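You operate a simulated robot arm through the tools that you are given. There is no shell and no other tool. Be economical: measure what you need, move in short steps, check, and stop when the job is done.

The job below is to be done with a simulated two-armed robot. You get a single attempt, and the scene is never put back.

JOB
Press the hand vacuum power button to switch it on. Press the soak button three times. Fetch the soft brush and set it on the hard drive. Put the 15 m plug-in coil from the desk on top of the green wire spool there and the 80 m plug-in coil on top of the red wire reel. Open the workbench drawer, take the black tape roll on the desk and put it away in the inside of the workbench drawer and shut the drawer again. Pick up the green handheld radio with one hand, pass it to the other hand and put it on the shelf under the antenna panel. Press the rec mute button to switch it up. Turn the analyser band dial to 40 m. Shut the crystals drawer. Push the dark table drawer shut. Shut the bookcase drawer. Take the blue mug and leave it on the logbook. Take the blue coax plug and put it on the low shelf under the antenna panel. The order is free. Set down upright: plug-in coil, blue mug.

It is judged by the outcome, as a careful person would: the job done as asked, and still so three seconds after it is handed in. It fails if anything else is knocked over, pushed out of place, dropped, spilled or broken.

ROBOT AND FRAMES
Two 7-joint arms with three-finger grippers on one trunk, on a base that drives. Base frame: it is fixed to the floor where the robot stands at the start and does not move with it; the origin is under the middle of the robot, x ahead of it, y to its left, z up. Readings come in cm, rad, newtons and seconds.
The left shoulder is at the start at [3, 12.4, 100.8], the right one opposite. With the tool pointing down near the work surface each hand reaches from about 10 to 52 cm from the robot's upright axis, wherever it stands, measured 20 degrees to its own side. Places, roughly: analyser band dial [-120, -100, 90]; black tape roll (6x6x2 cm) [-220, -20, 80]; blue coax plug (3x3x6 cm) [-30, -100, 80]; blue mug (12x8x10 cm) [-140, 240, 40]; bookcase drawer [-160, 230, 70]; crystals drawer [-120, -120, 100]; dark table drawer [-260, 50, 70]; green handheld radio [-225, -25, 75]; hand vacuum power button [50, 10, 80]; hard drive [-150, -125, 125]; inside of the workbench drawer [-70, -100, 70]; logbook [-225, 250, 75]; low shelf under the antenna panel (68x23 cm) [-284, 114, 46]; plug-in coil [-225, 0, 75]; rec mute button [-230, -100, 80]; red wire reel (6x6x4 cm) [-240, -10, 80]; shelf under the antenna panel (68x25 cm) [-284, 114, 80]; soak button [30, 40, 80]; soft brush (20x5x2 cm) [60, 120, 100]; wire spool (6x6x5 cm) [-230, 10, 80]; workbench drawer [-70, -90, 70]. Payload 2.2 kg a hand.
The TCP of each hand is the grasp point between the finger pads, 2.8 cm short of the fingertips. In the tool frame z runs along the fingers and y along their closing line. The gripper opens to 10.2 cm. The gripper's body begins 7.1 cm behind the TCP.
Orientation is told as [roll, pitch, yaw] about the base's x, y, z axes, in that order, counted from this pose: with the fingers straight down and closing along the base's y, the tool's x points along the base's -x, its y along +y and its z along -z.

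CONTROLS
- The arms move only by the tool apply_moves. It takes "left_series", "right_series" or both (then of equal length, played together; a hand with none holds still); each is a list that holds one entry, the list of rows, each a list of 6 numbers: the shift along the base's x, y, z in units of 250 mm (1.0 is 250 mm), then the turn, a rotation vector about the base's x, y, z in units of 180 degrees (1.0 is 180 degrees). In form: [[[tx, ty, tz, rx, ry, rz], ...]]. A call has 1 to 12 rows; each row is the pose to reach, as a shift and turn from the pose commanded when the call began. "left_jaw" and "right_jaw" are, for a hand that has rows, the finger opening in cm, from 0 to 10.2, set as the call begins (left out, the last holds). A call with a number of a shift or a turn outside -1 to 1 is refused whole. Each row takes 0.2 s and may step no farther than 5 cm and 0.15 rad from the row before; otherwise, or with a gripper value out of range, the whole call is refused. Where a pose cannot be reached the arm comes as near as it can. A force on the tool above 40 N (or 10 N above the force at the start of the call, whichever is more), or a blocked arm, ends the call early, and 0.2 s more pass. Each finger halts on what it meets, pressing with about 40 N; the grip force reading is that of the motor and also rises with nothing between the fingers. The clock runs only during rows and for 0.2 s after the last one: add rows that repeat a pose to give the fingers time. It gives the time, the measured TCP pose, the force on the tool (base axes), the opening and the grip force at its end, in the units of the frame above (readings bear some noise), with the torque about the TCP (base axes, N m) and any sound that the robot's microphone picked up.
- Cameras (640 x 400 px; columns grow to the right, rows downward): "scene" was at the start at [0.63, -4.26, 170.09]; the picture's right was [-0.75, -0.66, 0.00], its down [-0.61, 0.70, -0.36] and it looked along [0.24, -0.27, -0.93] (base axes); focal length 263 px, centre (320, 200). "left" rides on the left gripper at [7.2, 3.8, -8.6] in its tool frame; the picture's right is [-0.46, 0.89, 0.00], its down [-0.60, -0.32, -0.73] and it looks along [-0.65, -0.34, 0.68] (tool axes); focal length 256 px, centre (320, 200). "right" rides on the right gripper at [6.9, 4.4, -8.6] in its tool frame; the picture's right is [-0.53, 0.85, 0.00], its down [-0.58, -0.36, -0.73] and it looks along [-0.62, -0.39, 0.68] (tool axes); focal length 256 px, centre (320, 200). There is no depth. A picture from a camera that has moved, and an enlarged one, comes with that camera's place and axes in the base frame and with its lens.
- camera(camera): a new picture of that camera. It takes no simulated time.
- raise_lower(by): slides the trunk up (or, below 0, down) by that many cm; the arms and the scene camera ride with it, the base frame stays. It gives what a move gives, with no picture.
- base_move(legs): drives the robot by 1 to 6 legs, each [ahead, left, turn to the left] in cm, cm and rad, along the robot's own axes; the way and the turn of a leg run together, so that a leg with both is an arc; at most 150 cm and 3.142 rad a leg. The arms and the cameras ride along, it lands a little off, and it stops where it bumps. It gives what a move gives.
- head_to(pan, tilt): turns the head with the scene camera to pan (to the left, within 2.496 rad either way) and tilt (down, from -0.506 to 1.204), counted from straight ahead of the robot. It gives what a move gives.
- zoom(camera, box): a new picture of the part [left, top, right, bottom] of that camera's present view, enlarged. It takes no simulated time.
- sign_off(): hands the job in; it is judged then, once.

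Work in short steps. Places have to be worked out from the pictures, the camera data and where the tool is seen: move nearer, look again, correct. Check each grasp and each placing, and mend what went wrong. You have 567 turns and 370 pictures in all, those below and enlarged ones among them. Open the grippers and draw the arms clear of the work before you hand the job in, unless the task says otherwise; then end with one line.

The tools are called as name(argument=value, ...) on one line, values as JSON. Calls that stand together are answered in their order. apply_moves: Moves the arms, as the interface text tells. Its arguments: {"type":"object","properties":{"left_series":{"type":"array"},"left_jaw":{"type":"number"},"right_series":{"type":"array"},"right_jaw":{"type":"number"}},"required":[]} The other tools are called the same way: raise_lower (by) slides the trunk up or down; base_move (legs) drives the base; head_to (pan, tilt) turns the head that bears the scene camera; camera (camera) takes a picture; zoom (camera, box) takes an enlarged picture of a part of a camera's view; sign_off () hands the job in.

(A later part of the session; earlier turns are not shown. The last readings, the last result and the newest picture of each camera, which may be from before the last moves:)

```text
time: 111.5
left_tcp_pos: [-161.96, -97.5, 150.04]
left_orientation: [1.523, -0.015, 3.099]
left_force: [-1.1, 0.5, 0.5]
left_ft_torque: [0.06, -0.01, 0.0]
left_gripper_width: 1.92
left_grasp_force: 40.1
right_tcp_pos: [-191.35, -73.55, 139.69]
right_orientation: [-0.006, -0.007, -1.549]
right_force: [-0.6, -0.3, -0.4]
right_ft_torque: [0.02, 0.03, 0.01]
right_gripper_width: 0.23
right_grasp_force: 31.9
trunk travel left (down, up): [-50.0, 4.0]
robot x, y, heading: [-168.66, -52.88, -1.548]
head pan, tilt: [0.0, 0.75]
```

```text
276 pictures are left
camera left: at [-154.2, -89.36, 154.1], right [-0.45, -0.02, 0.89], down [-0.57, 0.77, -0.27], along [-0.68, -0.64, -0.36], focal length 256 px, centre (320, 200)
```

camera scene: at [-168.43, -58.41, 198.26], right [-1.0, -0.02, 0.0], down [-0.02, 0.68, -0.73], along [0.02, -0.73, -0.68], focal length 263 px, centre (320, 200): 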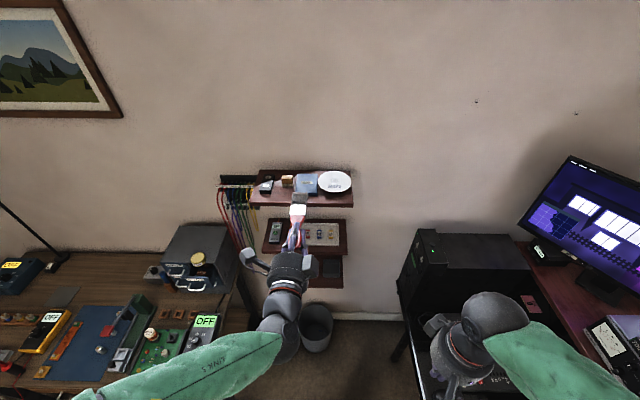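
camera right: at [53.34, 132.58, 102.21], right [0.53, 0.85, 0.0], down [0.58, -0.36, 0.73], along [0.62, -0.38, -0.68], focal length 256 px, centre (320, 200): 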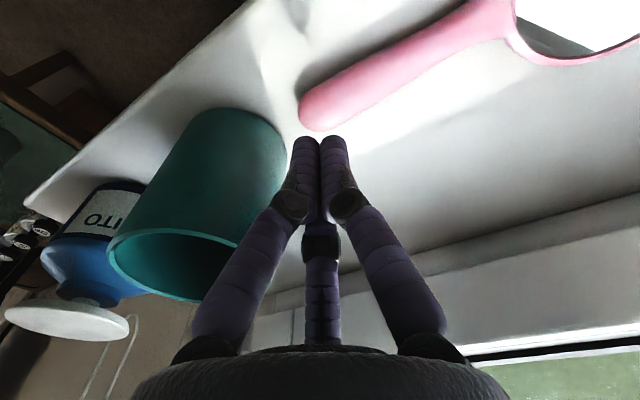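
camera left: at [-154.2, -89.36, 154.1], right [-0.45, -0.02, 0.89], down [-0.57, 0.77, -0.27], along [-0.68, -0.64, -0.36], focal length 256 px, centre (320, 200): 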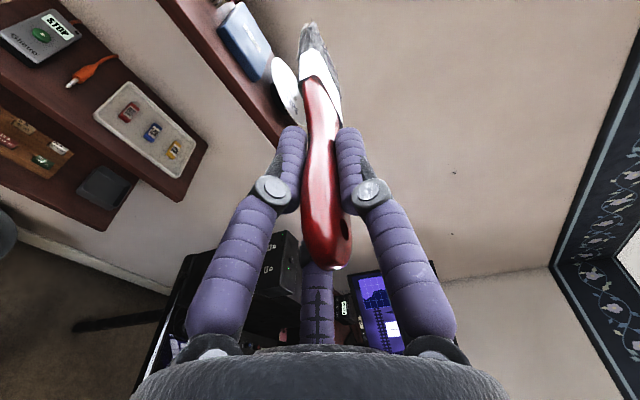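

Ferrule at about (-161.3, -106, 150). Bring it closer to the robot centre so the right hand can reach, and move the right hand above/near.

apply_moves(left_series=[[[-0.06, 0.08, -0.04, 0, 0, 0], [-0.12, 0.16, -0.08, 0, 0, 0], [-0.18, 0.24, -0.12, 0, 0, 0], [-0.24, 0.28, -0.12, 0, 0, 0], [-0.24, 0.28, -0.12, 0, 0, 0]]], right_series=[[[0, 0, 0.19, 0, 0, 0], [0, 0, 0.38, 0, 0, 0], [0.0, -0.12, 0.5, 0, 0, 0], [0.0, -0.28, 0.6, 0, 0, 0], [0.0, -0.46, 0.64, 0, 0, 0]]], right_jaw=8)

camera(camera="scene")

camera(camera="right")

```text
time: 112.7
left_tcp_pos: [-167.7, -90.71, 146.68]
left_orientation: [1.522, -0.016, 3.097]
left_force: [0.1, -0.2, -0.4]
left_ft_torque: [0.06, 0.01, 0.0]
left_gripper_width: 1.87
left_grasp_force: 39.9
right_tcp_pos: [-191.1, -85.28, 155.41]
right_orientation: [-0.008, -0.004, -1.549]
right_force: [1.1, -1.2, 0.1]
right_ft_torque: [0.05, 0.03, 0.01]
right_gripper_width: 8.0
right_grasp_force: 0.0
trunk travel left (down, up): [-50.0, 4.0]
robot x, y, heading: [-168.45, -53.37, -1.549]
head pan, tilt: [0.0, 0.75]
```

```text
275 pictures are left
camera scene: at [-168.33, -58.75, 198.25], right [-1.0, -0.02, 0.0], down [-0.02, 0.68, -0.73], along [0.02, -0.73, -0.68], focal length 263 px, centre (320, 200)
```

scene: 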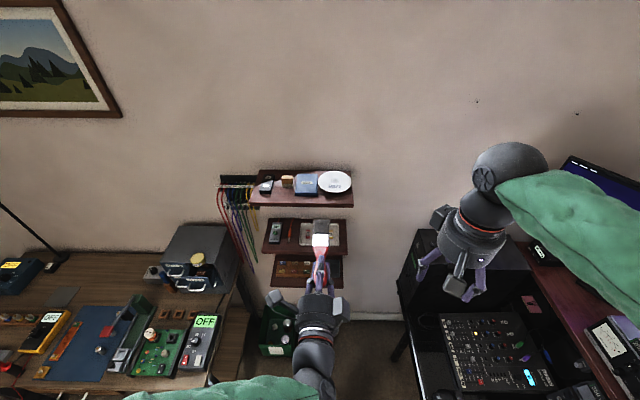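

```text
274 pictures are left
camera right: at [-186.71, -78.32, 164.05], right [0.86, -0.52, 0.0], down [-0.35, -0.58, 0.74], along [-0.38, -0.63, -0.68], focal length 256 px, centre (320, 200)
```

right: 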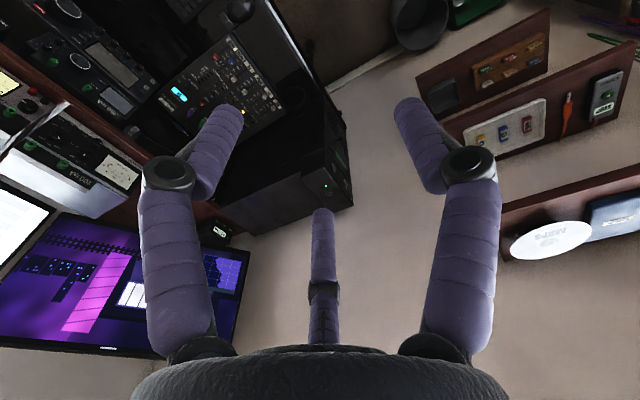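

Ferrule at (-167.2, -99.6, 146.7). Move the right hand above it and look.

apply_moves(right_series=[[[0.1, -0.14, 0.06, 0, 0, 0], [0.22, -0.28, 0.1, 0, 0, 0], [0.36, -0.4, 0.1, 0, 0, 0], [0.52, -0.5, 0.1, 0, 0, 0], [0.7, -0.54, 0.1, 0, 0, 0], [0.86, -0.57, 0.1, 0, 0, 0], [0.956, -0.572, 0.08, 0, 0, 0], [0.956, -0.572, 0.04, 0, 0, 0]]])

camera(camera="right")

camera(camera="left")

```text
time: 114.5
left_tcp_pos: [-167.87, -90.44, 146.82]
left_orientation: [1.523, -0.013, 3.097]
left_force: [-0.1, 0.5, -0.4]
left_ft_torque: [0.04, 0.0, 0.03]
left_gripper_width: 1.89
left_grasp_force: 40.3
right_tcp_pos: [-167.47, -99.22, 156.74]
right_orientation: [-0.005, -0.007, -1.549]
right_force: [-0.1, 0.6, -0.4]
right_ft_torque: [-0.01, -0.03, 0.0]
right_gripper_width: 7.99
right_grasp_force: 0.1
trunk travel left (down, up): [-50.0, 4.0]
robot x, y, heading: [-168.59, -52.87, -1.547]
head pan, tilt: [0.0, 0.75]
```

```text
273 pictures are left
camera right: at [-163.0, -92.17, 165.19], right [0.86, -0.52, 0.0], down [-0.35, -0.58, 0.74], along [-0.38, -0.63, -0.68], focal length 256 px, centre (320, 200)
```

right: 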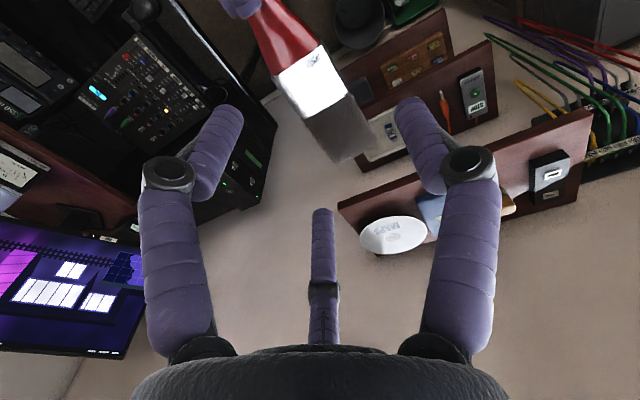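

```text
272 pictures are left
camera left: at [-160.24, -82.27, 150.88], right [-0.45, -0.02, 0.89], down [-0.57, 0.77, -0.27], along [-0.68, -0.64, -0.36], focal length 256 px, centre (320, 200)
```

left: 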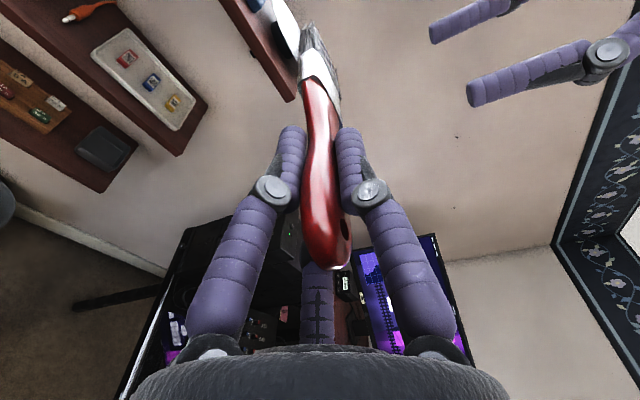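

Aligned. Descend and grip the ferrule with the right hand.

apply_moves(right_series=[[[0, 0.01, -0.16, 0, 0, 0], [0, 0.02, -0.3, 0, 0, 0], [0, 0.02, -0.39, 0, 0, 0], [0, 0.02, -0.39, 0, 0, 0]]])

apply_moves(right_series=[[[0, 0, 0, 0, 0, 0], [0, 0, 0, 0, 0, 0], [0, 0, 0, 0, 0, 0]]], right_jaw=0)

camera(camera="right")

```text
time: 115.5
left_tcp_pos: [-167.63, -90.42, 146.74]
left_orientation: [1.523, -0.015, 3.099]
left_force: [14.7, -0.5, -5.5]
left_ft_torque: [0.77, -0.07, 1.81]
left_gripper_width: 1.94
left_grasp_force: 39.6
right_tcp_pos: [-167.41, -98.74, 146.88]
right_orientation: [-0.01, -0.007, -1.55]
right_force: [-14.0, 1.1, 5.5]
right_ft_torque: [-0.31, 0.13, -0.65]
right_gripper_width: 8.6
right_grasp_force: 4.5
trunk travel left (down, up): [-50.0, 4.0]
robot x, y, heading: [-168.16, -52.78, -1.549]
head pan, tilt: [0.0, 0.75]
```

```text
time: 116.3
left_tcp_pos: [-167.85, -90.44, 146.83]
left_orientation: [1.523, -0.014, 3.099]
left_force: [16.8, -22.7, -5.0]
left_ft_torque: [0.55, 0.16, -0.37]
left_gripper_width: 1.9
left_grasp_force: 40.5
right_tcp_pos: [-167.45, -98.69, 146.92]
right_orientation: [-0.009, -0.002, -1.546]
right_force: [-15.7, 22.5, 4.5]
right_ft_torque: [-0.19, -0.17, 1.6]
right_gripper_width: 5.51
right_grasp_force: 40.0
trunk travel left (down, up): [-50.0, 4.0]
robot x, y, heading: [-168.49, -53.06, -1.546]
head pan, tilt: [0.0, 0.75]
```

```text
271 pictures are left
camera right: at [-163.06, -91.65, 155.39], right [0.86, -0.51, -0.01], down [-0.34, -0.58, 0.74], along [-0.38, -0.63, -0.68], focal length 256 px, centre (320, 200)
```

right: 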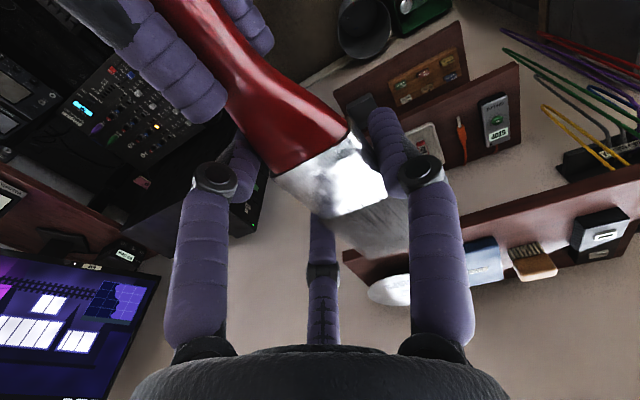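

Right hand holds the ferrule. Open the left, retreat 2.7 cm, and regrip at the handle end.

apply_moves(left_series=[[[0, 0, 0, 0, 0, 0], [0, 0, 0, 0, 0, 0], [0, 0, 0, 0, 0, 0]]], left_jaw=4)

apply_moves(left_series=[[[0, 0.05, 0, 0, 0, 0], [0, 0.108, 0, 0, 0, 0], [0, 0.108, 0, 0, 0, 0]]])

camera(camera="left")

```text
time: 117.1
left_tcp_pos: [-167.8, -90.41, 146.7]
left_orientation: [1.523, -0.015, 3.097]
left_force: [-0.6, -0.1, -0.2]
left_ft_torque: [0.0, -0.01, -0.03]
left_gripper_width: 4.02
left_grasp_force: 0.1
right_tcp_pos: [-167.56, -98.83, 146.82]
right_orientation: [-0.006, -0.008, -1.548]
right_force: [0.9, 0.4, 0.5]
right_ft_torque: [-0.04, -0.02, 0.02]
right_gripper_width: 5.43
right_grasp_force: 39.5
trunk travel left (down, up): [-50.0, 4.0]
robot x, y, heading: [-168.49, -52.55, -1.548]
head pan, tilt: [0.0, 0.75]
```

```text
time: 117.9
left_tcp_pos: [-167.89, -87.78, 146.88]
left_orientation: [1.523, -0.015, 3.095]
left_force: [-0.3, 0.0, -0.3]
left_ft_torque: [0.02, 0.02, -0.03]
left_gripper_width: 3.99
left_grasp_force: 0.1
right_tcp_pos: [-167.39, -98.75, 146.98]
right_orientation: [-0.008, -0.006, -1.546]
right_force: [0.1, 0.0, -0.1]
right_ft_torque: [-0.05, 0.01, -0.01]
right_gripper_width: 5.44
right_grasp_force: 40.5
trunk travel left (down, up): [-50.0, 4.0]
robot x, y, heading: [-168.51, -52.96, -1.551]
head pan, tilt: [0.0, 0.75]
```

```text
270 pictures are left
camera left: at [-160.14, -79.73, 150.91], right [-0.45, -0.02, 0.89], down [-0.57, 0.77, -0.27], along [-0.68, -0.64, -0.36], focal length 256 px, centre (320, 200)
```

left: 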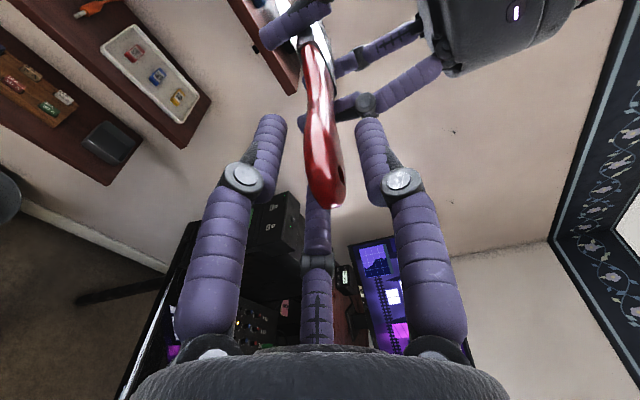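

Handle end is near the TCP; go forward 1 cm and close, then release the right.

apply_moves(left_series=[[[0, -0.04, 0, 0, 0, 0], [0, -0.04, 0, 0, 0, 0]]])

apply_moves(left_series=[[[0, 0, 0, 0, 0, 0], [0, 0, 0, 0, 0, 0], [0, 0, 0, 0, 0, 0]]], left_jaw=0)

apply_moves(right_series=[[[0, 0, 0, 0, 0, 0], [0, 0, 0, 0, 0, 0], [0, 0, 0, 0, 0, 0]]], right_jaw=10)

camera(camera="left")

```text
time: 118.5
left_tcp_pos: [-167.71, -88.8, 146.84]
left_orientation: [1.524, -0.014, 3.096]
left_force: [0.3, -0.1, -0.7]
left_ft_torque: [0.0, 0.01, 0.02]
left_gripper_width: 4.0
left_grasp_force: 0.1
right_tcp_pos: [-167.29, -98.82, 146.94]
right_orientation: [-0.007, -0.008, -1.548]
right_force: [1.1, 0.0, -0.7]
right_ft_torque: [-0.03, 0.02, 0.0]
right_gripper_width: 5.45
right_grasp_force: 39.7
trunk travel left (down, up): [-50.0, 4.0]
robot x, y, heading: [-168.24, -53.48, -1.548]
head pan, tilt: [0.0, 0.75]
```

```text
time: 119.3
left_tcp_pos: [-167.66, -88.99, 146.79]
left_orientation: [1.524, -0.015, 3.099]
left_force: [0.7, -0.7, 1.0]
left_ft_torque: [-0.09, 0.43, -0.07]
left_gripper_width: 1.93
left_grasp_force: 40.1
right_tcp_pos: [-167.52, -98.85, 146.99]
right_orientation: [-0.006, -0.005, -1.55]
right_force: [-0.9, 0.7, -3.0]
right_ft_torque: [-0.21, -0.43, 0.2]
right_gripper_width: 5.45
right_grasp_force: 39.8
trunk travel left (down, up): [-50.0, 4.0]
robot x, y, heading: [-168.48, -52.89, -1.549]
head pan, tilt: [0.0, 0.75]
```

```text
time: 120.1
left_tcp_pos: [-167.9, -88.9, 146.88]
left_orientation: [1.523, -0.016, 3.097]
left_force: [0.1, -0.5, -0.5]
left_ft_torque: [0.03, 0.0, -0.01]
left_gripper_width: 1.81
left_grasp_force: 39.8
right_tcp_pos: [-167.49, -98.86, 147.02]
right_orientation: [-0.007, -0.008, -1.548]
right_force: [-0.5, -0.3, -0.3]
right_ft_torque: [0.01, 0.01, -0.03]
right_gripper_width: 9.99
right_grasp_force: 0.1
trunk travel left (down, up): [-50.0, 4.0]
robot x, y, heading: [-168.42, -52.86, -1.548]
head pan, tilt: [0.0, 0.75]
```

```text
269 pictures are left
camera left: at [-160.15, -80.76, 150.93], right [-0.45, -0.02, 0.89], down [-0.57, 0.77, -0.27], along [-0.68, -0.64, -0.36], focal length 256 px, centre (320, 200)
```

left: 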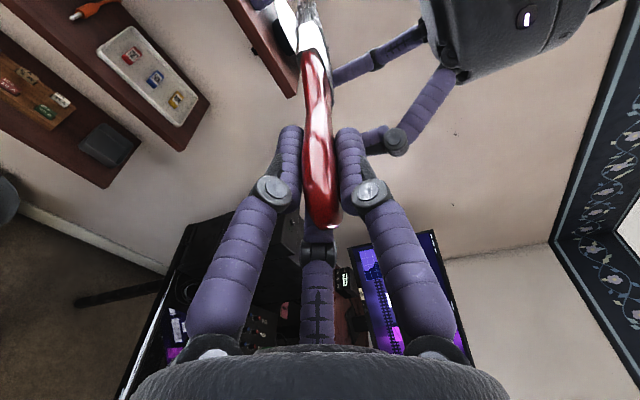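

Good. Raise and retract the right hand, and move the brush back in line before the drive.

apply_moves(right_series=[[[0, 0, 0.16, 0, 0, 0], [0, 0, 0.34, 0, 0, 0], [-0.1, 0.0, 0.44, 0, 0, 0], [-0.26, 0.06, 0.44, 0, 0, 0], [-0.42, 0.14, 0.44, 0, 0, 0], [-0.58, 0.22, 0.42, 0, 0, 0], [-0.74, 0.3, 0.4, 0, 0, 0], [-0.88, 0.4, 0.4, 0, 0, 0], [-0.95, 0.52, 0.36, 0, 0, 0], [-0.98, 0.66, 0.3, 0, 0, 0]]])

apply_moves(left_series=[[[0.08, -0.1, 0.02, 0, 0, 0], [0.16, -0.22, 0.02, 0, 0, 0], [0.23, -0.38, 0.02, 0, 0, 0], [0.23, -0.56, 0.02, 0, 0, 0], [0.23, -0.72, 0.02, 0, 0, 0], [0.23, -0.72, 0.02, 0, 0, 0]]])

zoom(camera="scene", box=[224, 130, 384, 230])

camera(camera="left")

```text
time: 122.3
left_tcp_pos: [-167.81, -88.62, 146.91]
left_orientation: [1.525, -0.014, 3.095]
left_force: [-0.2, 0.1, -0.2]
left_ft_torque: [0.04, 0.03, -0.03]
left_gripper_width: 1.82
left_grasp_force: 40.2
right_tcp_pos: [-191.96, -82.19, 154.43]
right_orientation: [-0.007, -0.007, -1.548]
right_force: [-0.5, 0.2, 0.0]
right_ft_torque: [-0.05, -0.01, 0.01]
right_gripper_width: 10.01
right_grasp_force: 0.1
trunk travel left (down, up): [-50.0, 4.0]
robot x, y, heading: [-168.63, -53.02, -1.545]
head pan, tilt: [0.0, 0.75]
```

```text
time: 123.7
left_tcp_pos: [-161.86, -106.93, 147.29]
left_orientation: [1.522, -0.016, 3.097]
left_force: [-0.2, -1.0, -0.1]
left_ft_torque: [0.06, 0.01, -0.02]
left_gripper_width: 1.84
left_grasp_force: 39.6
right_tcp_pos: [-191.88, -82.31, 154.41]
right_orientation: [-0.006, -0.008, -1.547]
right_force: [-0.3, 0.9, 0.2]
right_ft_torque: [-0.02, 0.0, 0.03]
right_gripper_width: 10.01
right_grasp_force: 0.1
trunk travel left (down, up): [-50.0, 4.0]
robot x, y, heading: [-168.43, -53.16, -1.55]
head pan, tilt: [0.0, 0.75]
```

```text
4.00 times, centred on (304, 180) of scene
camera zoom: at [-168.38, -58.28, 198.26], right [-1.0, -0.02, 0.0], down [-0.02, 0.68, -0.73], along [0.02, -0.73, -0.68], focal length 1053 px, centre (384, 280)
```

zoom: 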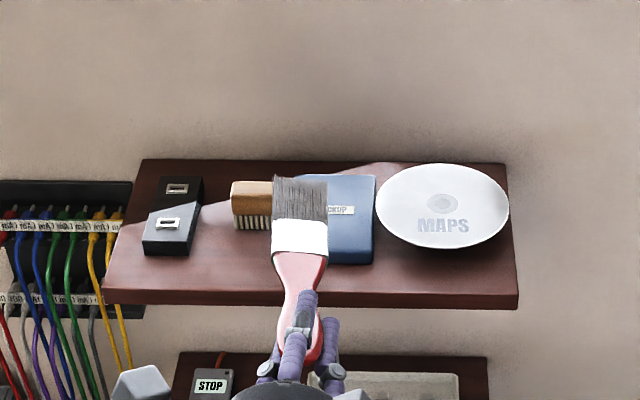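

```text
267 pictures are left
camera left: at [-154.27, -98.75, 151.4], right [-0.45, -0.02, 0.89], down [-0.57, 0.77, -0.27], along [-0.68, -0.64, -0.36], focal length 256 px, centre (320, 200)
```

left: 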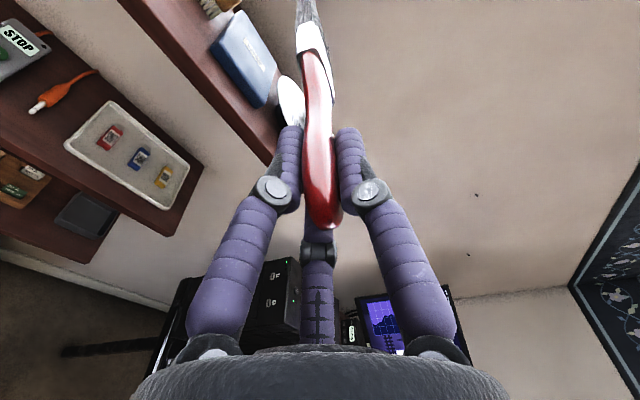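

Tip is 18 cm ahead, skewed slightly to +x. Advance over the drive with a small x correction at z≈142.

apply_moves(left_series=[[[-0.05, -0.1, -0.08, 0, 0, 0], [-0.05, -0.24, -0.16, 0, 0, 0], [-0.05, -0.4, -0.2, 0, 0, 0], [-0.05, -0.52, -0.2, 0, 0, 0], [-0.05, -0.572, -0.2, 0, 0, 0], [-0.05, -0.572, -0.24, 0, 0, 0]]])

zoom(camera="scene", box=[260, 140, 356, 200])

camera(camera="left")

```text
time: 125.1
left_tcp_pos: [-163.3, -121.2, 141.26]
left_orientation: [1.524, -0.015, 3.099]
left_force: [-0.9, 0.7, -0.7]
left_ft_torque: [0.07, 0.0, 0.0]
left_gripper_width: 1.85
left_grasp_force: 40.1
right_tcp_pos: [-191.84, -82.51, 154.38]
right_orientation: [-0.009, -0.005, -1.549]
right_force: [-0.5, 0.0, -0.2]
right_ft_torque: [0.07, 0.0, 0.03]
right_gripper_width: 10.02
right_grasp_force: 0.0
trunk travel left (down, up): [-50.0, 4.0]
robot x, y, heading: [-168.41, -53.13, -1.548]
head pan, tilt: [0.0, 0.75]
```

```text
6.67 times, centred on (308, 170) of scene
camera zoom: at [-168.47, -58.51, 198.26], right [-1.0, -0.02, 0.0], down [-0.02, 0.68, -0.73], along [0.02, -0.73, -0.68], focal length 1754 px, centre (400, 400)
```

zoom: 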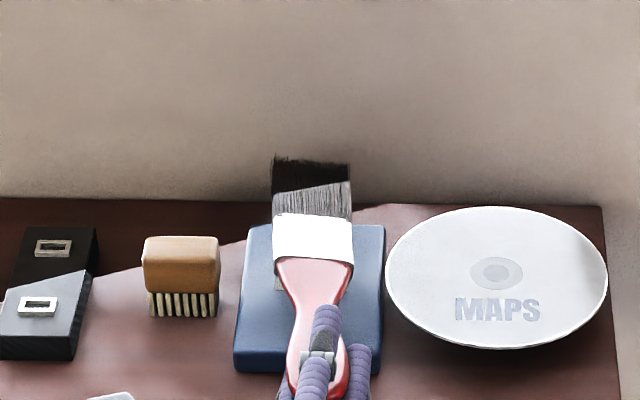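

```text
265 pictures are left
camera left: at [-155.65, -113.13, 145.37], right [-0.45, -0.02, 0.89], down [-0.57, 0.77, -0.27], along [-0.68, -0.64, -0.36], focal length 256 px, centre (320, 200)
```

left: 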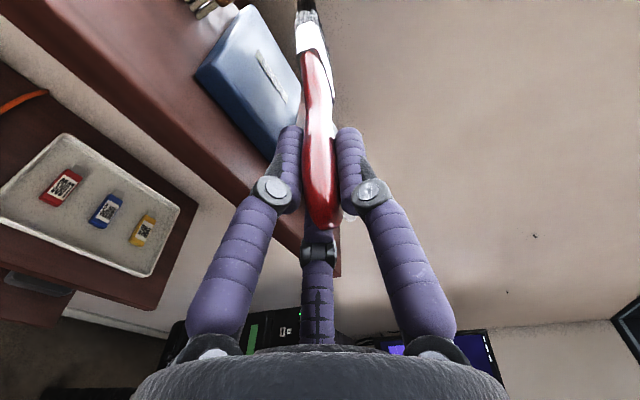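

Lower to contact.

apply_moves(left_series=[[[0, 0, -0.03, 0, 0, 0], [0, 0, -0.06, 0, 0, 0], [0, 0, -0.08, 0, 0, 0], [0, 0, -0.095, 0, 0, 0], [0, 0, -0.105, 0, 0, 0]]])

zoom(camera="scene", box=[260, 140, 356, 200])

camera(camera="left")

```text
time: 126.3
left_tcp_pos: [-163.53, -121.22, 138.73]
left_orientation: [1.525, -0.016, 3.098]
left_force: [0.2, 0.9, -0.8]
left_ft_torque: [0.03, 0.01, 0.0]
left_gripper_width: 1.86
left_grasp_force: 39.9
right_tcp_pos: [-191.91, -82.56, 154.54]
right_orientation: [-0.006, -0.008, -1.549]
right_force: [-0.2, -0.6, -0.2]
right_ft_torque: [0.0, -0.01, 0.0]
right_gripper_width: 9.98
right_grasp_force: 0.0
trunk travel left (down, up): [-50.0, 4.0]
robot x, y, heading: [-168.87, -52.91, -1.546]
head pan, tilt: [0.0, 0.75]
```

```text
6.67 times, centred on (308, 170) of scene
camera zoom: at [-168.44, -58.44, 198.26], right [-1.0, -0.02, 0.0], down [-0.02, 0.68, -0.73], along [0.02, -0.73, -0.68], focal length 1754 px, centre (400, 400)
```

zoom: 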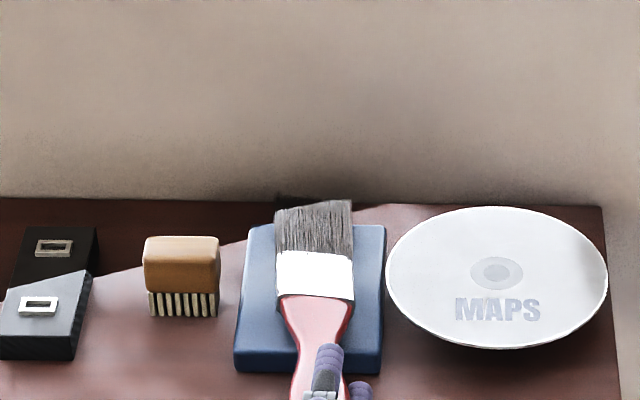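

```text
263 pictures are left
camera left: at [-155.67, -113.09, 142.86], right [-0.45, -0.02, 0.89], down [-0.57, 0.77, -0.27], along [-0.68, -0.64, -0.36], focal length 256 px, centre (320, 200)
```

left: 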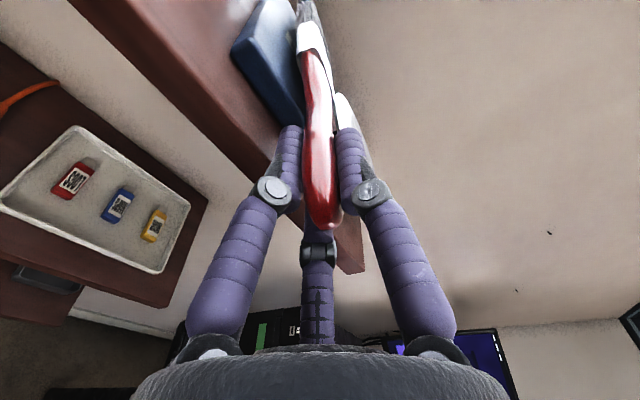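

Not touching yet; continue in small steps.

apply_moves(left_series=[[[0, 0, -0.01, 0, 0, 0], [0, 0, -0.02, 0, 0, 0], [0, 0, -0.03, 0, 0, 0], [0, 0, -0.03, 0, 0, 0]]])

```text
time: 127.3
left_tcp_pos: [-163.18, -121.17, 138.28]
left_orientation: [1.526, -0.015, 3.097]
left_force: [-1.4, -0.2, 9.4]
left_ft_torque: [-0.87, 0.06, -0.12]
left_gripper_width: 1.82
left_grasp_force: 40.0
right_tcp_pos: [-192.01, -82.26, 154.43]
right_orientation: [-0.006, -0.008, -1.549]
right_force: [-0.4, 0.0, 0.7]
right_ft_torque: [-0.03, 0.04, 0.02]
right_gripper_width: 10.0
right_grasp_force: 0.1
trunk travel left (down, up): [-50.0, 4.0]
robot x, y, heading: [-168.54, -52.94, -1.551]
head pan, tilt: [0.0, 0.75]
```

Contact. Open and check.

apply_moves(left_series=[[[0, 0, 0.008, 0, 0, 0], [0, 0, 0.008, 0, 0, 0], [0, 0, 0.008, 0, 0, 0]]], left_jaw=3.2)

zoom(camera="scene", box=[260, 140, 356, 200])

camera(camera="left")

```text
time: 128.1
left_tcp_pos: [-163.25, -121.15, 138.13]
left_orientation: [1.521, -0.015, 3.097]
left_force: [0.8, 0.2, 0.1]
left_ft_torque: [0.01, -0.01, 0.02]
left_gripper_width: 3.21
left_grasp_force: 0.0
right_tcp_pos: [-191.98, -82.42, 154.33]
right_orientation: [-0.008, -0.008, -1.548]
right_force: [0.4, -0.3, -0.4]
right_ft_torque: [0.0, 0.0, -0.02]
right_gripper_width: 10.02
right_grasp_force: 0.1
trunk travel left (down, up): [-50.0, 4.0]
robot x, y, heading: [-168.8, -53.17, -1.545]
head pan, tilt: [0.0, 0.75]
```

```text
6.67 times, centred on (308, 170) of scene
camera zoom: at [-168.43, -58.43, 198.26], right [-1.0, -0.02, 0.0], down [-0.02, 0.68, -0.73], along [0.02, -0.73, -0.68], focal length 1754 px, centre (400, 400)
```

zoom: 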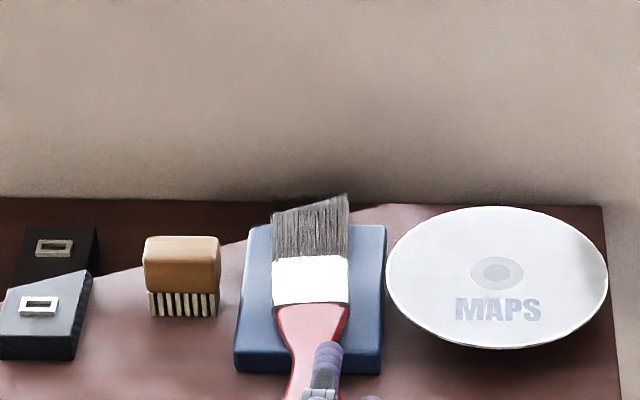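

```text
261 pictures are left
camera left: at [-155.61, -113.11, 142.24], right [-0.45, -0.02, 0.89], down [-0.57, 0.77, -0.27], along [-0.68, -0.63, -0.36], focal length 256 px, centre (320, 200)
```

left: 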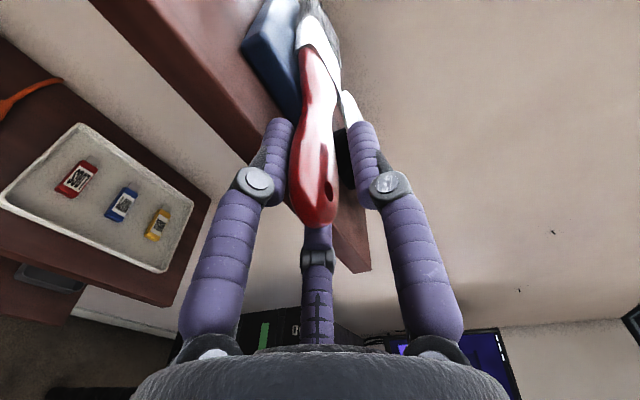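

Test support: move the open hand back 1 cm and down a bit and see whether the brush stays.

apply_moves(left_series=[[[0, 0.01, -0.02, 0, 0, 0], [0, 0.03, -0.03, 0, 0, 0], [0, 0.03, -0.03, 0, 0, 0]]])

zoom(camera="scene", box=[260, 140, 356, 200])

camera(camera="left")

```text
time: 128.9
left_tcp_pos: [-163.47, -120.39, 137.3]
left_orientation: [1.52, -0.013, 3.096]
left_force: [0.3, 0.2, 1.0]
left_ft_torque: [0.05, 0.0, -0.03]
left_gripper_width: 3.23
left_grasp_force: 0.3
right_tcp_pos: [-191.99, -82.28, 154.27]
right_orientation: [-0.005, -0.006, -1.548]
right_force: [0.3, 0.7, 0.6]
right_ft_torque: [0.01, -0.01, -0.02]
right_gripper_width: 9.98
right_grasp_force: 0.2
trunk travel left (down, up): [-50.0, 4.0]
robot x, y, heading: [-168.43, -53.08, -1.546]
head pan, tilt: [0.0, 0.75]
```

```text
6.67 times, centred on (308, 170) of scene
camera zoom: at [-168.5, -58.39, 198.25], right [-1.0, -0.02, 0.0], down [-0.01, 0.68, -0.73], along [0.02, -0.73, -0.68], focal length 1754 px, centre (400, 400)
```

zoom: 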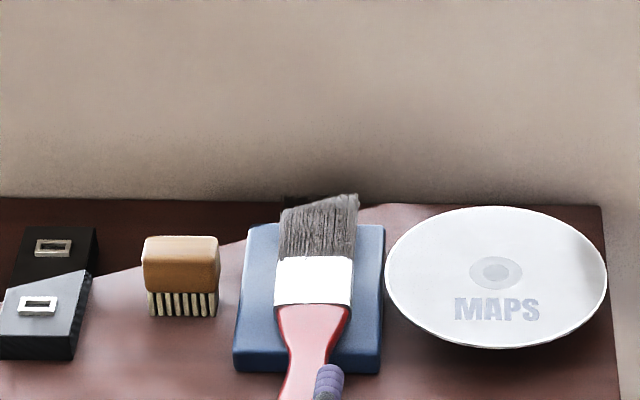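

```text
259 pictures are left
camera left: at [-155.72, -112.31, 141.41], right [-0.45, -0.02, 0.89], down [-0.57, 0.77, -0.27], along [-0.68, -0.63, -0.36], focal length 256 px, centre (320, 200)
```

left: 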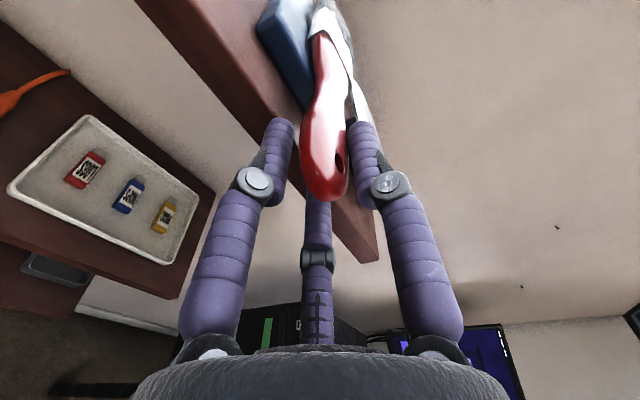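

The brush rests by itself on the drive. Retreat straight back.

apply_moves(left_series=[[[0, 0.04, 0, 0, 0, 0], [0, 0.1, 0, 0, 0, 0], [0, 0.2, 0, 0, 0, 0], [0, 0.36, 0, 0, 0, 0], [0, 0.54, 0, 0, 0, 0], [0, 0.72, 0.04, 0, 0, 0], [0.06, 0.88, 0.1, 0, 0, 0]]])

zoom(camera="scene", box=[260, 140, 356, 200])

camera(camera="left")

```text
time: 130.5
left_tcp_pos: [-161.81, -98.22, 139.94]
left_orientation: [1.524, -0.017, 3.096]
left_force: [-0.4, 0.4, -0.4]
left_ft_torque: [-0.01, 0.01, -0.01]
left_gripper_width: 3.21
left_grasp_force: 0.1
right_tcp_pos: [-191.73, -82.23, 154.42]
right_orientation: [-0.007, -0.008, -1.546]
right_force: [0.7, 0.4, -0.4]
right_ft_torque: [-0.05, 0.04, 0.01]
right_gripper_width: 9.99
right_grasp_force: 0.0
trunk travel left (down, up): [-50.0, 4.0]
robot x, y, heading: [-167.98, -53.22, -1.549]
head pan, tilt: [0.0, 0.75]
```

```text
6.67 times, centred on (308, 170) of scene
camera zoom: at [-168.28, -58.14, 198.27], right [-1.0, -0.02, 0.0], down [-0.02, 0.68, -0.73], along [0.02, -0.73, -0.68], focal length 1754 px, centre (400, 400)
```

zoom: 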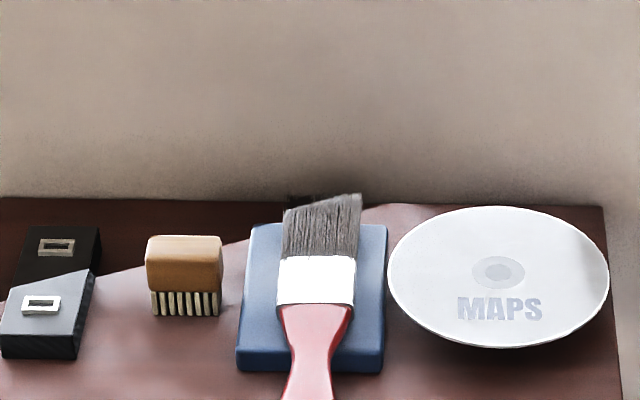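

```text
257 pictures are left
camera left: at [-154.08, -90.16, 144.0], right [-0.45, -0.02, 0.89], down [-0.57, 0.77, -0.27], along [-0.68, -0.64, -0.36], focal length 256 px, centre (320, 200)
```

left: 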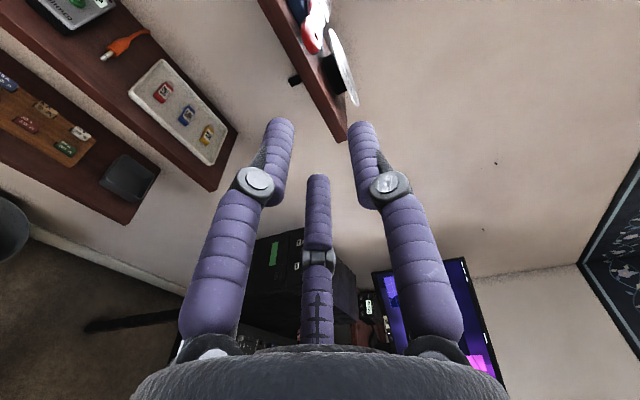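

Brush is set and stable. Next the crystals drawer on the bench: take a look at the cabinet and the bench from here.

head_to(pan=0.75, tilt=0.85)

camera(camera="scene")

zoom(camera="scene", box=[240, 80, 432, 200])

```text
time: 131.6
left_tcp_pos: [-161.82, -98.53, 139.82]
left_orientation: [1.524, -0.018, 3.096]
left_force: [0.2, 1.0, 0.5]
left_ft_torque: [0.01, 0.03, -0.01]
left_gripper_width: 3.23
left_grasp_force: 0.0
right_tcp_pos: [-191.93, -82.38, 154.38]
right_orientation: [-0.007, -0.008, -1.548]
right_force: [1.0, 0.8, -0.2]
right_ft_torque: [-0.03, 0.0, 0.01]
right_gripper_width: 10.0
right_grasp_force: 0.0
trunk travel left (down, up): [-50.0, 4.0]
robot x, y, heading: [-168.39, -52.71, -1.551]
head pan, tilt: [0.75, 0.85]
```

```text
256 pictures are left
camera scene: at [-163.14, -55.71, 197.46], right [-0.72, -0.7, 0.0], down [-0.52, 0.54, -0.66], along [0.46, -0.47, -0.75], focal length 263 px, centre (320, 200)
```

scene: 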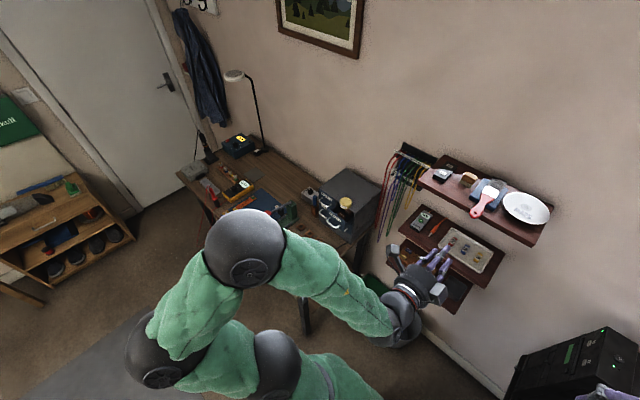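

```text
3.33 times, centred on (336, 140) of scene
camera zoom: at [-163.14, -55.71, 197.46], right [-0.72, -0.7, 0.0], down [-0.52, 0.54, -0.66], along [0.46, -0.47, -0.75], focal length 877 px, centre (267, 400)
```

zoom: 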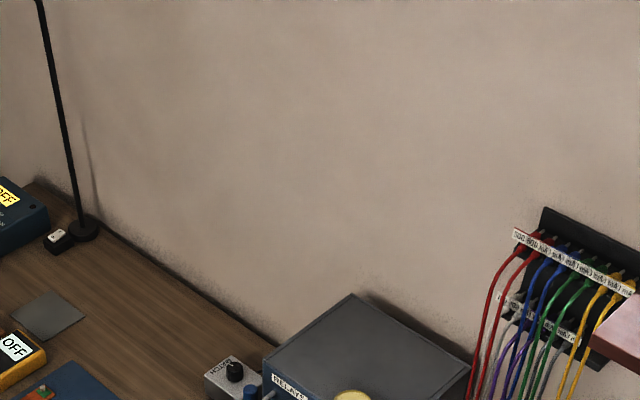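

Retract the left hand a little and drive left toward the cabinet.

apply_moves(left_series=[[[0.1, 0.12, 0, 0, 0, 0], [0.2, 0.24, 0, 0, 0, 0], [0.3, 0.36, 0, 0, 0, 0], [0.36, 0.4, 0, 0, 0, 0]]], left_jaw=0)

base_move(legs=[[0, 33, 0]])

head_to(pan=0.2, tilt=0.8)

camera(camera="scene")

```text
time: 132.8
left_tcp_pos: [-152.89, -90.9, 143.78]
left_orientation: [1.558, -0.02, 3.114]
left_force: [1.0, -0.1, -0.2]
left_ft_torque: [0.0, 0.04, -0.03]
left_gripper_width: 0.21
left_grasp_force: 31.7
left hand out of reach, approached as far as the arm can: row 4
right_tcp_pos: [-191.78, -82.27, 154.36]
right_orientation: [-0.006, -0.008, -1.548]
right_force: [0.8, -0.3, 0.4]
right_ft_torque: [-0.03, 0.03, 0.0]
right_gripper_width: 9.99
right_grasp_force: 0.0
trunk travel left (down, up): [-50.0, 4.0]
robot x, y, heading: [-168.55, -53.05, -1.549]
head pan, tilt: [0.75, 0.85]
stopped in row 4 (left hand): the arm was blocked; the commanded pose is now the measured one
```

```text
time: 135.0
left_tcp_pos: [-120.4, -90.43, 143.83]
left_orientation: [1.557, -0.021, 3.113]
left_force: [-0.9, 0.0, 0.2]
left_ft_torque: [-0.02, 0.01, -0.01]
left_gripper_width: 0.21
left_grasp_force: 31.6
right_tcp_pos: [-159.29, -81.65, 154.36]
right_orientation: [-0.006, -0.007, -1.55]
right_force: [0.1, -0.5, 0.2]
right_ft_torque: [0.02, 0.04, 0.0]
right_gripper_width: 9.99
right_grasp_force: 0.0
trunk travel left (down, up): [-50.0, 4.0]
robot x, y, heading: [-135.74, -52.36, -1.551]
head pan, tilt: [0.75, 0.85]
```

```text
time: 135.9
left_tcp_pos: [-120.19, -90.34, 143.64]
left_orientation: [1.556, -0.02, 3.115]
left_force: [-0.2, 0.0, -0.1]
left_ft_torque: [-0.02, -0.02, 0.01]
left_gripper_width: 0.22
left_grasp_force: 31.6
right_tcp_pos: [-159.22, -81.61, 154.38]
right_orientation: [-0.007, -0.007, -1.548]
right_force: [-0.5, -0.4, -0.6]
right_ft_torque: [0.0, -0.02, 0.0]
right_gripper_width: 10.0
right_grasp_force: 0.0
trunk travel left (down, up): [-50.0, 4.0]
robot x, y, heading: [-135.44, -52.5, -1.546]
head pan, tilt: [0.201, 0.799]
```

```text
254 pictures are left
camera scene: at [-134.24, -57.28, 197.86], right [-0.97, -0.22, 0.0], down [-0.16, 0.7, -0.7], along [0.15, -0.68, -0.72], focal length 263 px, centre (320, 200)
```

scene: 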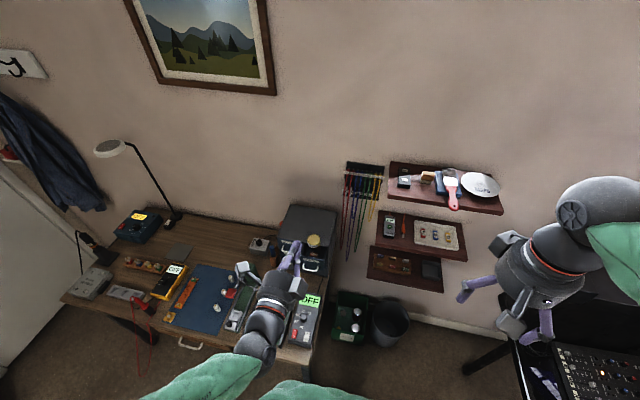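

Lower the trunk 22 cm and zoom at the cabinet.

raise_lower(by=-22)

head_to(pan=0.35, tilt=0.8)

camera(camera="scene")

camera(camera="left")

```text
time: 138.3
left_tcp_pos: [-120.28, -90.28, 121.69]
left_orientation: [1.557, -0.019, 3.112]
left_force: [-0.9, -0.3, 0.0]
left_ft_torque: [-0.03, -0.02, -0.01]
left_gripper_width: 0.21
left_grasp_force: 31.4
right_tcp_pos: [-159.24, -81.64, 132.31]
right_orientation: [-0.008, -0.007, -1.547]
right_force: [-0.1, 0.6, -0.6]
right_ft_torque: [0.05, -0.01, -0.07]
right_gripper_width: 10.0
right_grasp_force: 0.0
trunk travel left (down, up): [-28.0, 26.0]
robot x, y, heading: [-135.89, -52.37, -1.549]
head pan, tilt: [0.201, 0.799]
```

```text
time: 139.0
left_tcp_pos: [-120.34, -90.28, 121.66]
left_orientation: [1.559, -0.021, 3.114]
left_force: [0.2, 0.0, -0.3]
left_ft_torque: [-0.02, 0.02, 0.01]
left_gripper_width: 0.22
left_grasp_force: 32.2
right_tcp_pos: [-159.16, -81.7, 132.45]
right_orientation: [-0.008, -0.008, -1.549]
right_force: [0.8, 0.7, 0.3]
right_ft_torque: [0.0, -0.02, -0.03]
right_gripper_width: 9.97
right_grasp_force: 0.0
trunk travel left (down, up): [-28.0, 26.0]
robot x, y, heading: [-136.0, -52.6, -1.553]
head pan, tilt: [0.351, 0.799]
```

```text
253 pictures are left
camera scene: at [-133.03, -56.93, 175.86], right [-0.93, -0.36, 0.0], down [-0.26, 0.67, -0.7], along [0.25, -0.65, -0.72], focal length 263 px, centre (320, 200)
```

scene: 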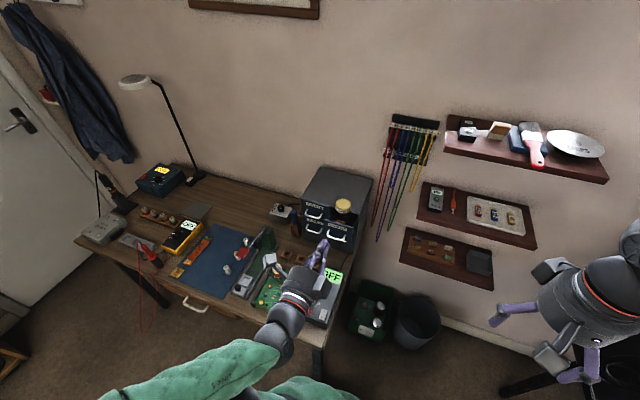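

```text
252 pictures are left
camera left: at [-112.7, -81.94, 125.45], right [-0.45, 0.0, 0.89], down [-0.59, 0.75, -0.29], along [-0.67, -0.66, -0.34], focal length 256 px, centre (320, 200)
```

left: 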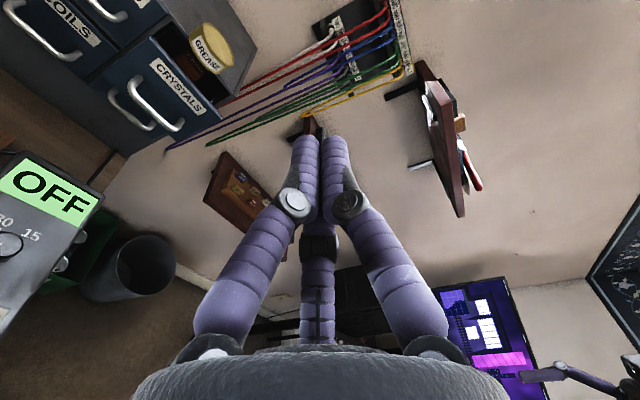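

zoom(camera="left", box=[0, 0, 256, 160])

zoom(camera="scene", box=[264, 150, 392, 230])

```text
2.50 times, centred on (128, 80) of left
camera zoom: at [-112.7, -81.94, 125.45], right [-0.45, 0.0, 0.89], down [-0.59, 0.75, -0.29], along [-0.67, -0.66, -0.34], focal length 640 px, centre (800, 500)
```

zoom: 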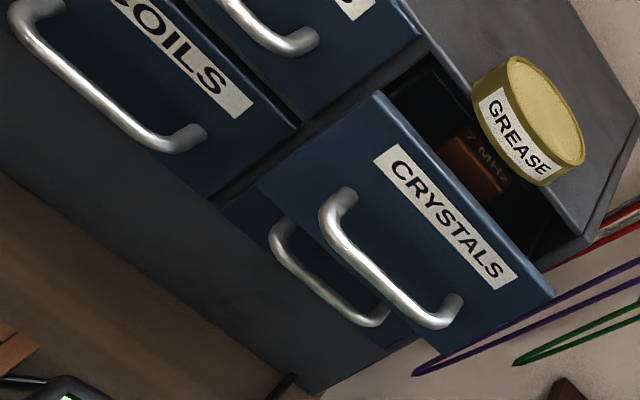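

```text
5.00 times, centred on (328, 190) of scene
camera zoom: at [-133.03, -56.93, 175.86], right [-0.93, -0.36, 0.0], down [-0.26, 0.67, -0.7], along [0.25, -0.65, -0.72], focal length 1316 px, centre (280, 250)
```

zoom: 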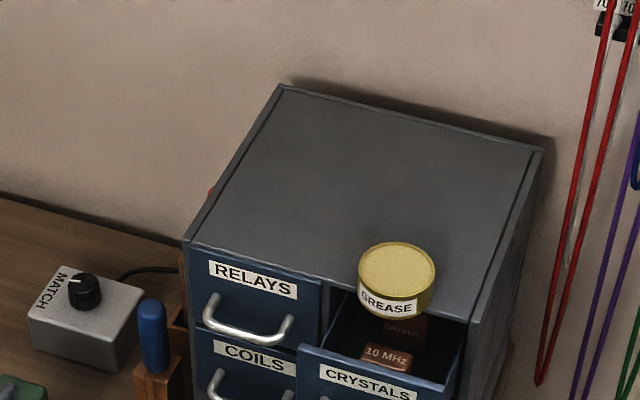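

Crystals drawer front (label) is at about (-117.8, -114, 102), open ~5 cm. Lower the closed left fingers in front of it.

apply_moves(left_series=[[[0.04, 0, -0.16, 0, 0, 0], [0.08, -0.04, -0.34, 0, 0, 0], [0.1, -0.1, -0.52, 0, 0, 0], [0.1, -0.2, -0.68, 0, 0, 0], [0.1, -0.36, -0.77, 0, 0, 0], [0.1, -0.44, -0.78, 0, 0, 0]]])

camera(camera="left")

zoom(camera="scene", box=[240, 150, 400, 250])

```text
time: 140.0
left_tcp_pos: [-120.8, -92.82, 123.07]
left_orientation: [1.717, -0.064, -3.113]
left_force: [0.6, -0.5, -0.2]
left_ft_torque: [-0.04, 0.02, 0.01]
left_gripper_width: 0.22
left_grasp_force: 31.6
left hand out of reach, approached as far as the arm can: row 1, 2, 3, 4, 5
right_tcp_pos: [-159.27, -81.72, 132.25]
right_orientation: [-0.008, -0.007, -1.55]
right_force: [0.1, -0.4, 0.0]
right_ft_torque: [0.02, 0.03, 0.02]
right_gripper_width: 9.99
right_grasp_force: 0.1
trunk travel left (down, up): [-28.0, 26.0]
robot x, y, heading: [-135.9, -52.12, -1.549]
head pan, tilt: [0.351, 0.799]
stopped in row 5 (left hand): the arm was blocked; the commanded pose is now the measured one
```

```text
249 pictures are left
camera left: at [-113.64, -83.49, 125.06], right [-0.41, 0.12, 0.9], down [-0.65, 0.66, -0.38], along [-0.64, -0.74, -0.19], focal length 256 px, centre (320, 200)
```

left: 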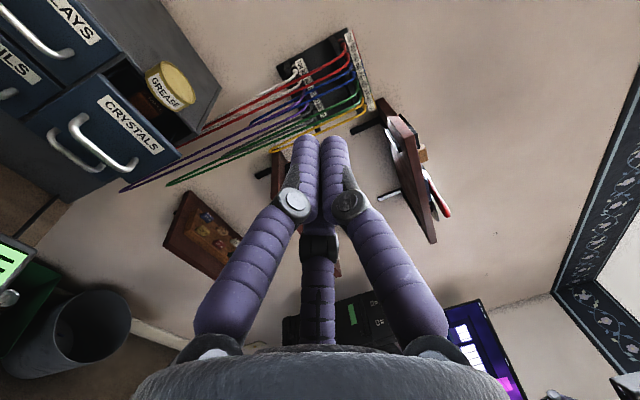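

```text
4.00 times, centred on (320, 200) of scene
camera zoom: at [-133.04, -56.99, 175.86], right [-0.93, -0.36, 0.0], down [-0.26, 0.67, -0.7], along [0.25, -0.65, -0.72], focal length 1053 px, centre (320, 200)
```

zoom: 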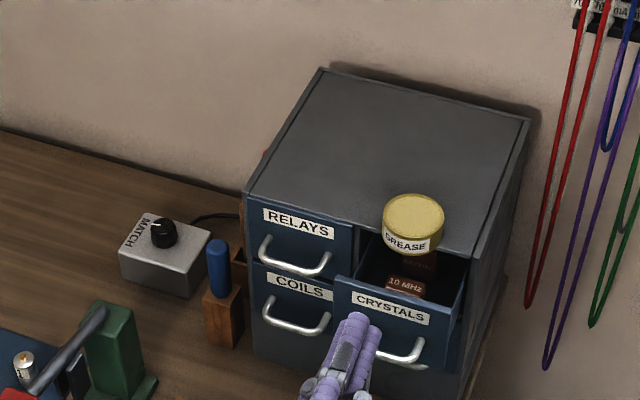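

The arm is too folded. Back the base off 8 cm and extend the arm while lowering.

base_move(legs=[[-8, 0, 0]])

apply_moves(left_series=[[[0, -0.18, -0.04, 0.02, 0, 0], [0.02, -0.36, -0.08, 0.045, 0, 0], [0.04, -0.54, -0.14, 0.045, 0, 0], [0.06, -0.66, -0.28, 0.045, 0, 0], [0.1, -0.68, -0.46, 0.045, 0, 0], [0.12, -0.68, -0.64, 0.045, 0, 0], [0.12, -0.68, -0.82, 0.045, 0, 0]]])

camera(camera="left")

```text
time: 141.1
left_tcp_pos: [-120.91, -84.56, 123.02]
left_orientation: [1.719, -0.063, -3.112]
left_force: [0.3, 0.8, 0.0]
left_ft_torque: [0.02, 0.02, 0.0]
left_gripper_width: 0.18
left_grasp_force: 32.1
right_tcp_pos: [-159.4, -73.49, 132.42]
right_orientation: [-0.008, -0.008, -1.548]
right_force: [0.9, 0.4, 0.1]
right_ft_torque: [-0.07, 0.0, -0.01]
right_gripper_width: 10.02
right_grasp_force: 0.0
trunk travel left (down, up): [-28.0, 26.0]
robot x, y, heading: [-136.21, -44.63, -1.548]
head pan, tilt: [0.351, 0.799]
```

```text
time: 142.7
left_tcp_pos: [-126.12, -101.1, 106.57]
left_orientation: [1.554, -0.06, -3.05]
left_force: [0.0, 0.1, 0.2]
left_ft_torque: [0.0, 0.0, 0.03]
left_gripper_width: 0.2
left_grasp_force: 31.7
left hand out of reach, approached as far as the arm can: row 2, 3, 4, 5, 6, 7
right_tcp_pos: [-159.47, -73.76, 132.5]
right_orientation: [-0.007, -0.008, -1.548]
right_force: [-1.0, 0.0, -0.4]
right_ft_torque: [0.0, -0.01, -0.01]
right_gripper_width: 10.0
right_grasp_force: 0.0
trunk travel left (down, up): [-28.0, 26.0]
robot x, y, heading: [-135.67, -44.38, -1.545]
head pan, tilt: [0.351, 0.799]
```

```text
247 pictures are left
camera left: at [-119.58, -91.93, 110.11], right [-0.41, -0.05, 0.91], down [-0.69, 0.68, -0.27], along [-0.6, -0.73, -0.31], focal length 256 px, centre (320, 200)
```

left: 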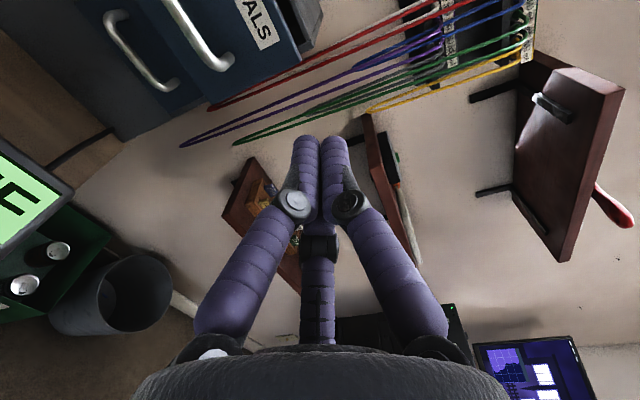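

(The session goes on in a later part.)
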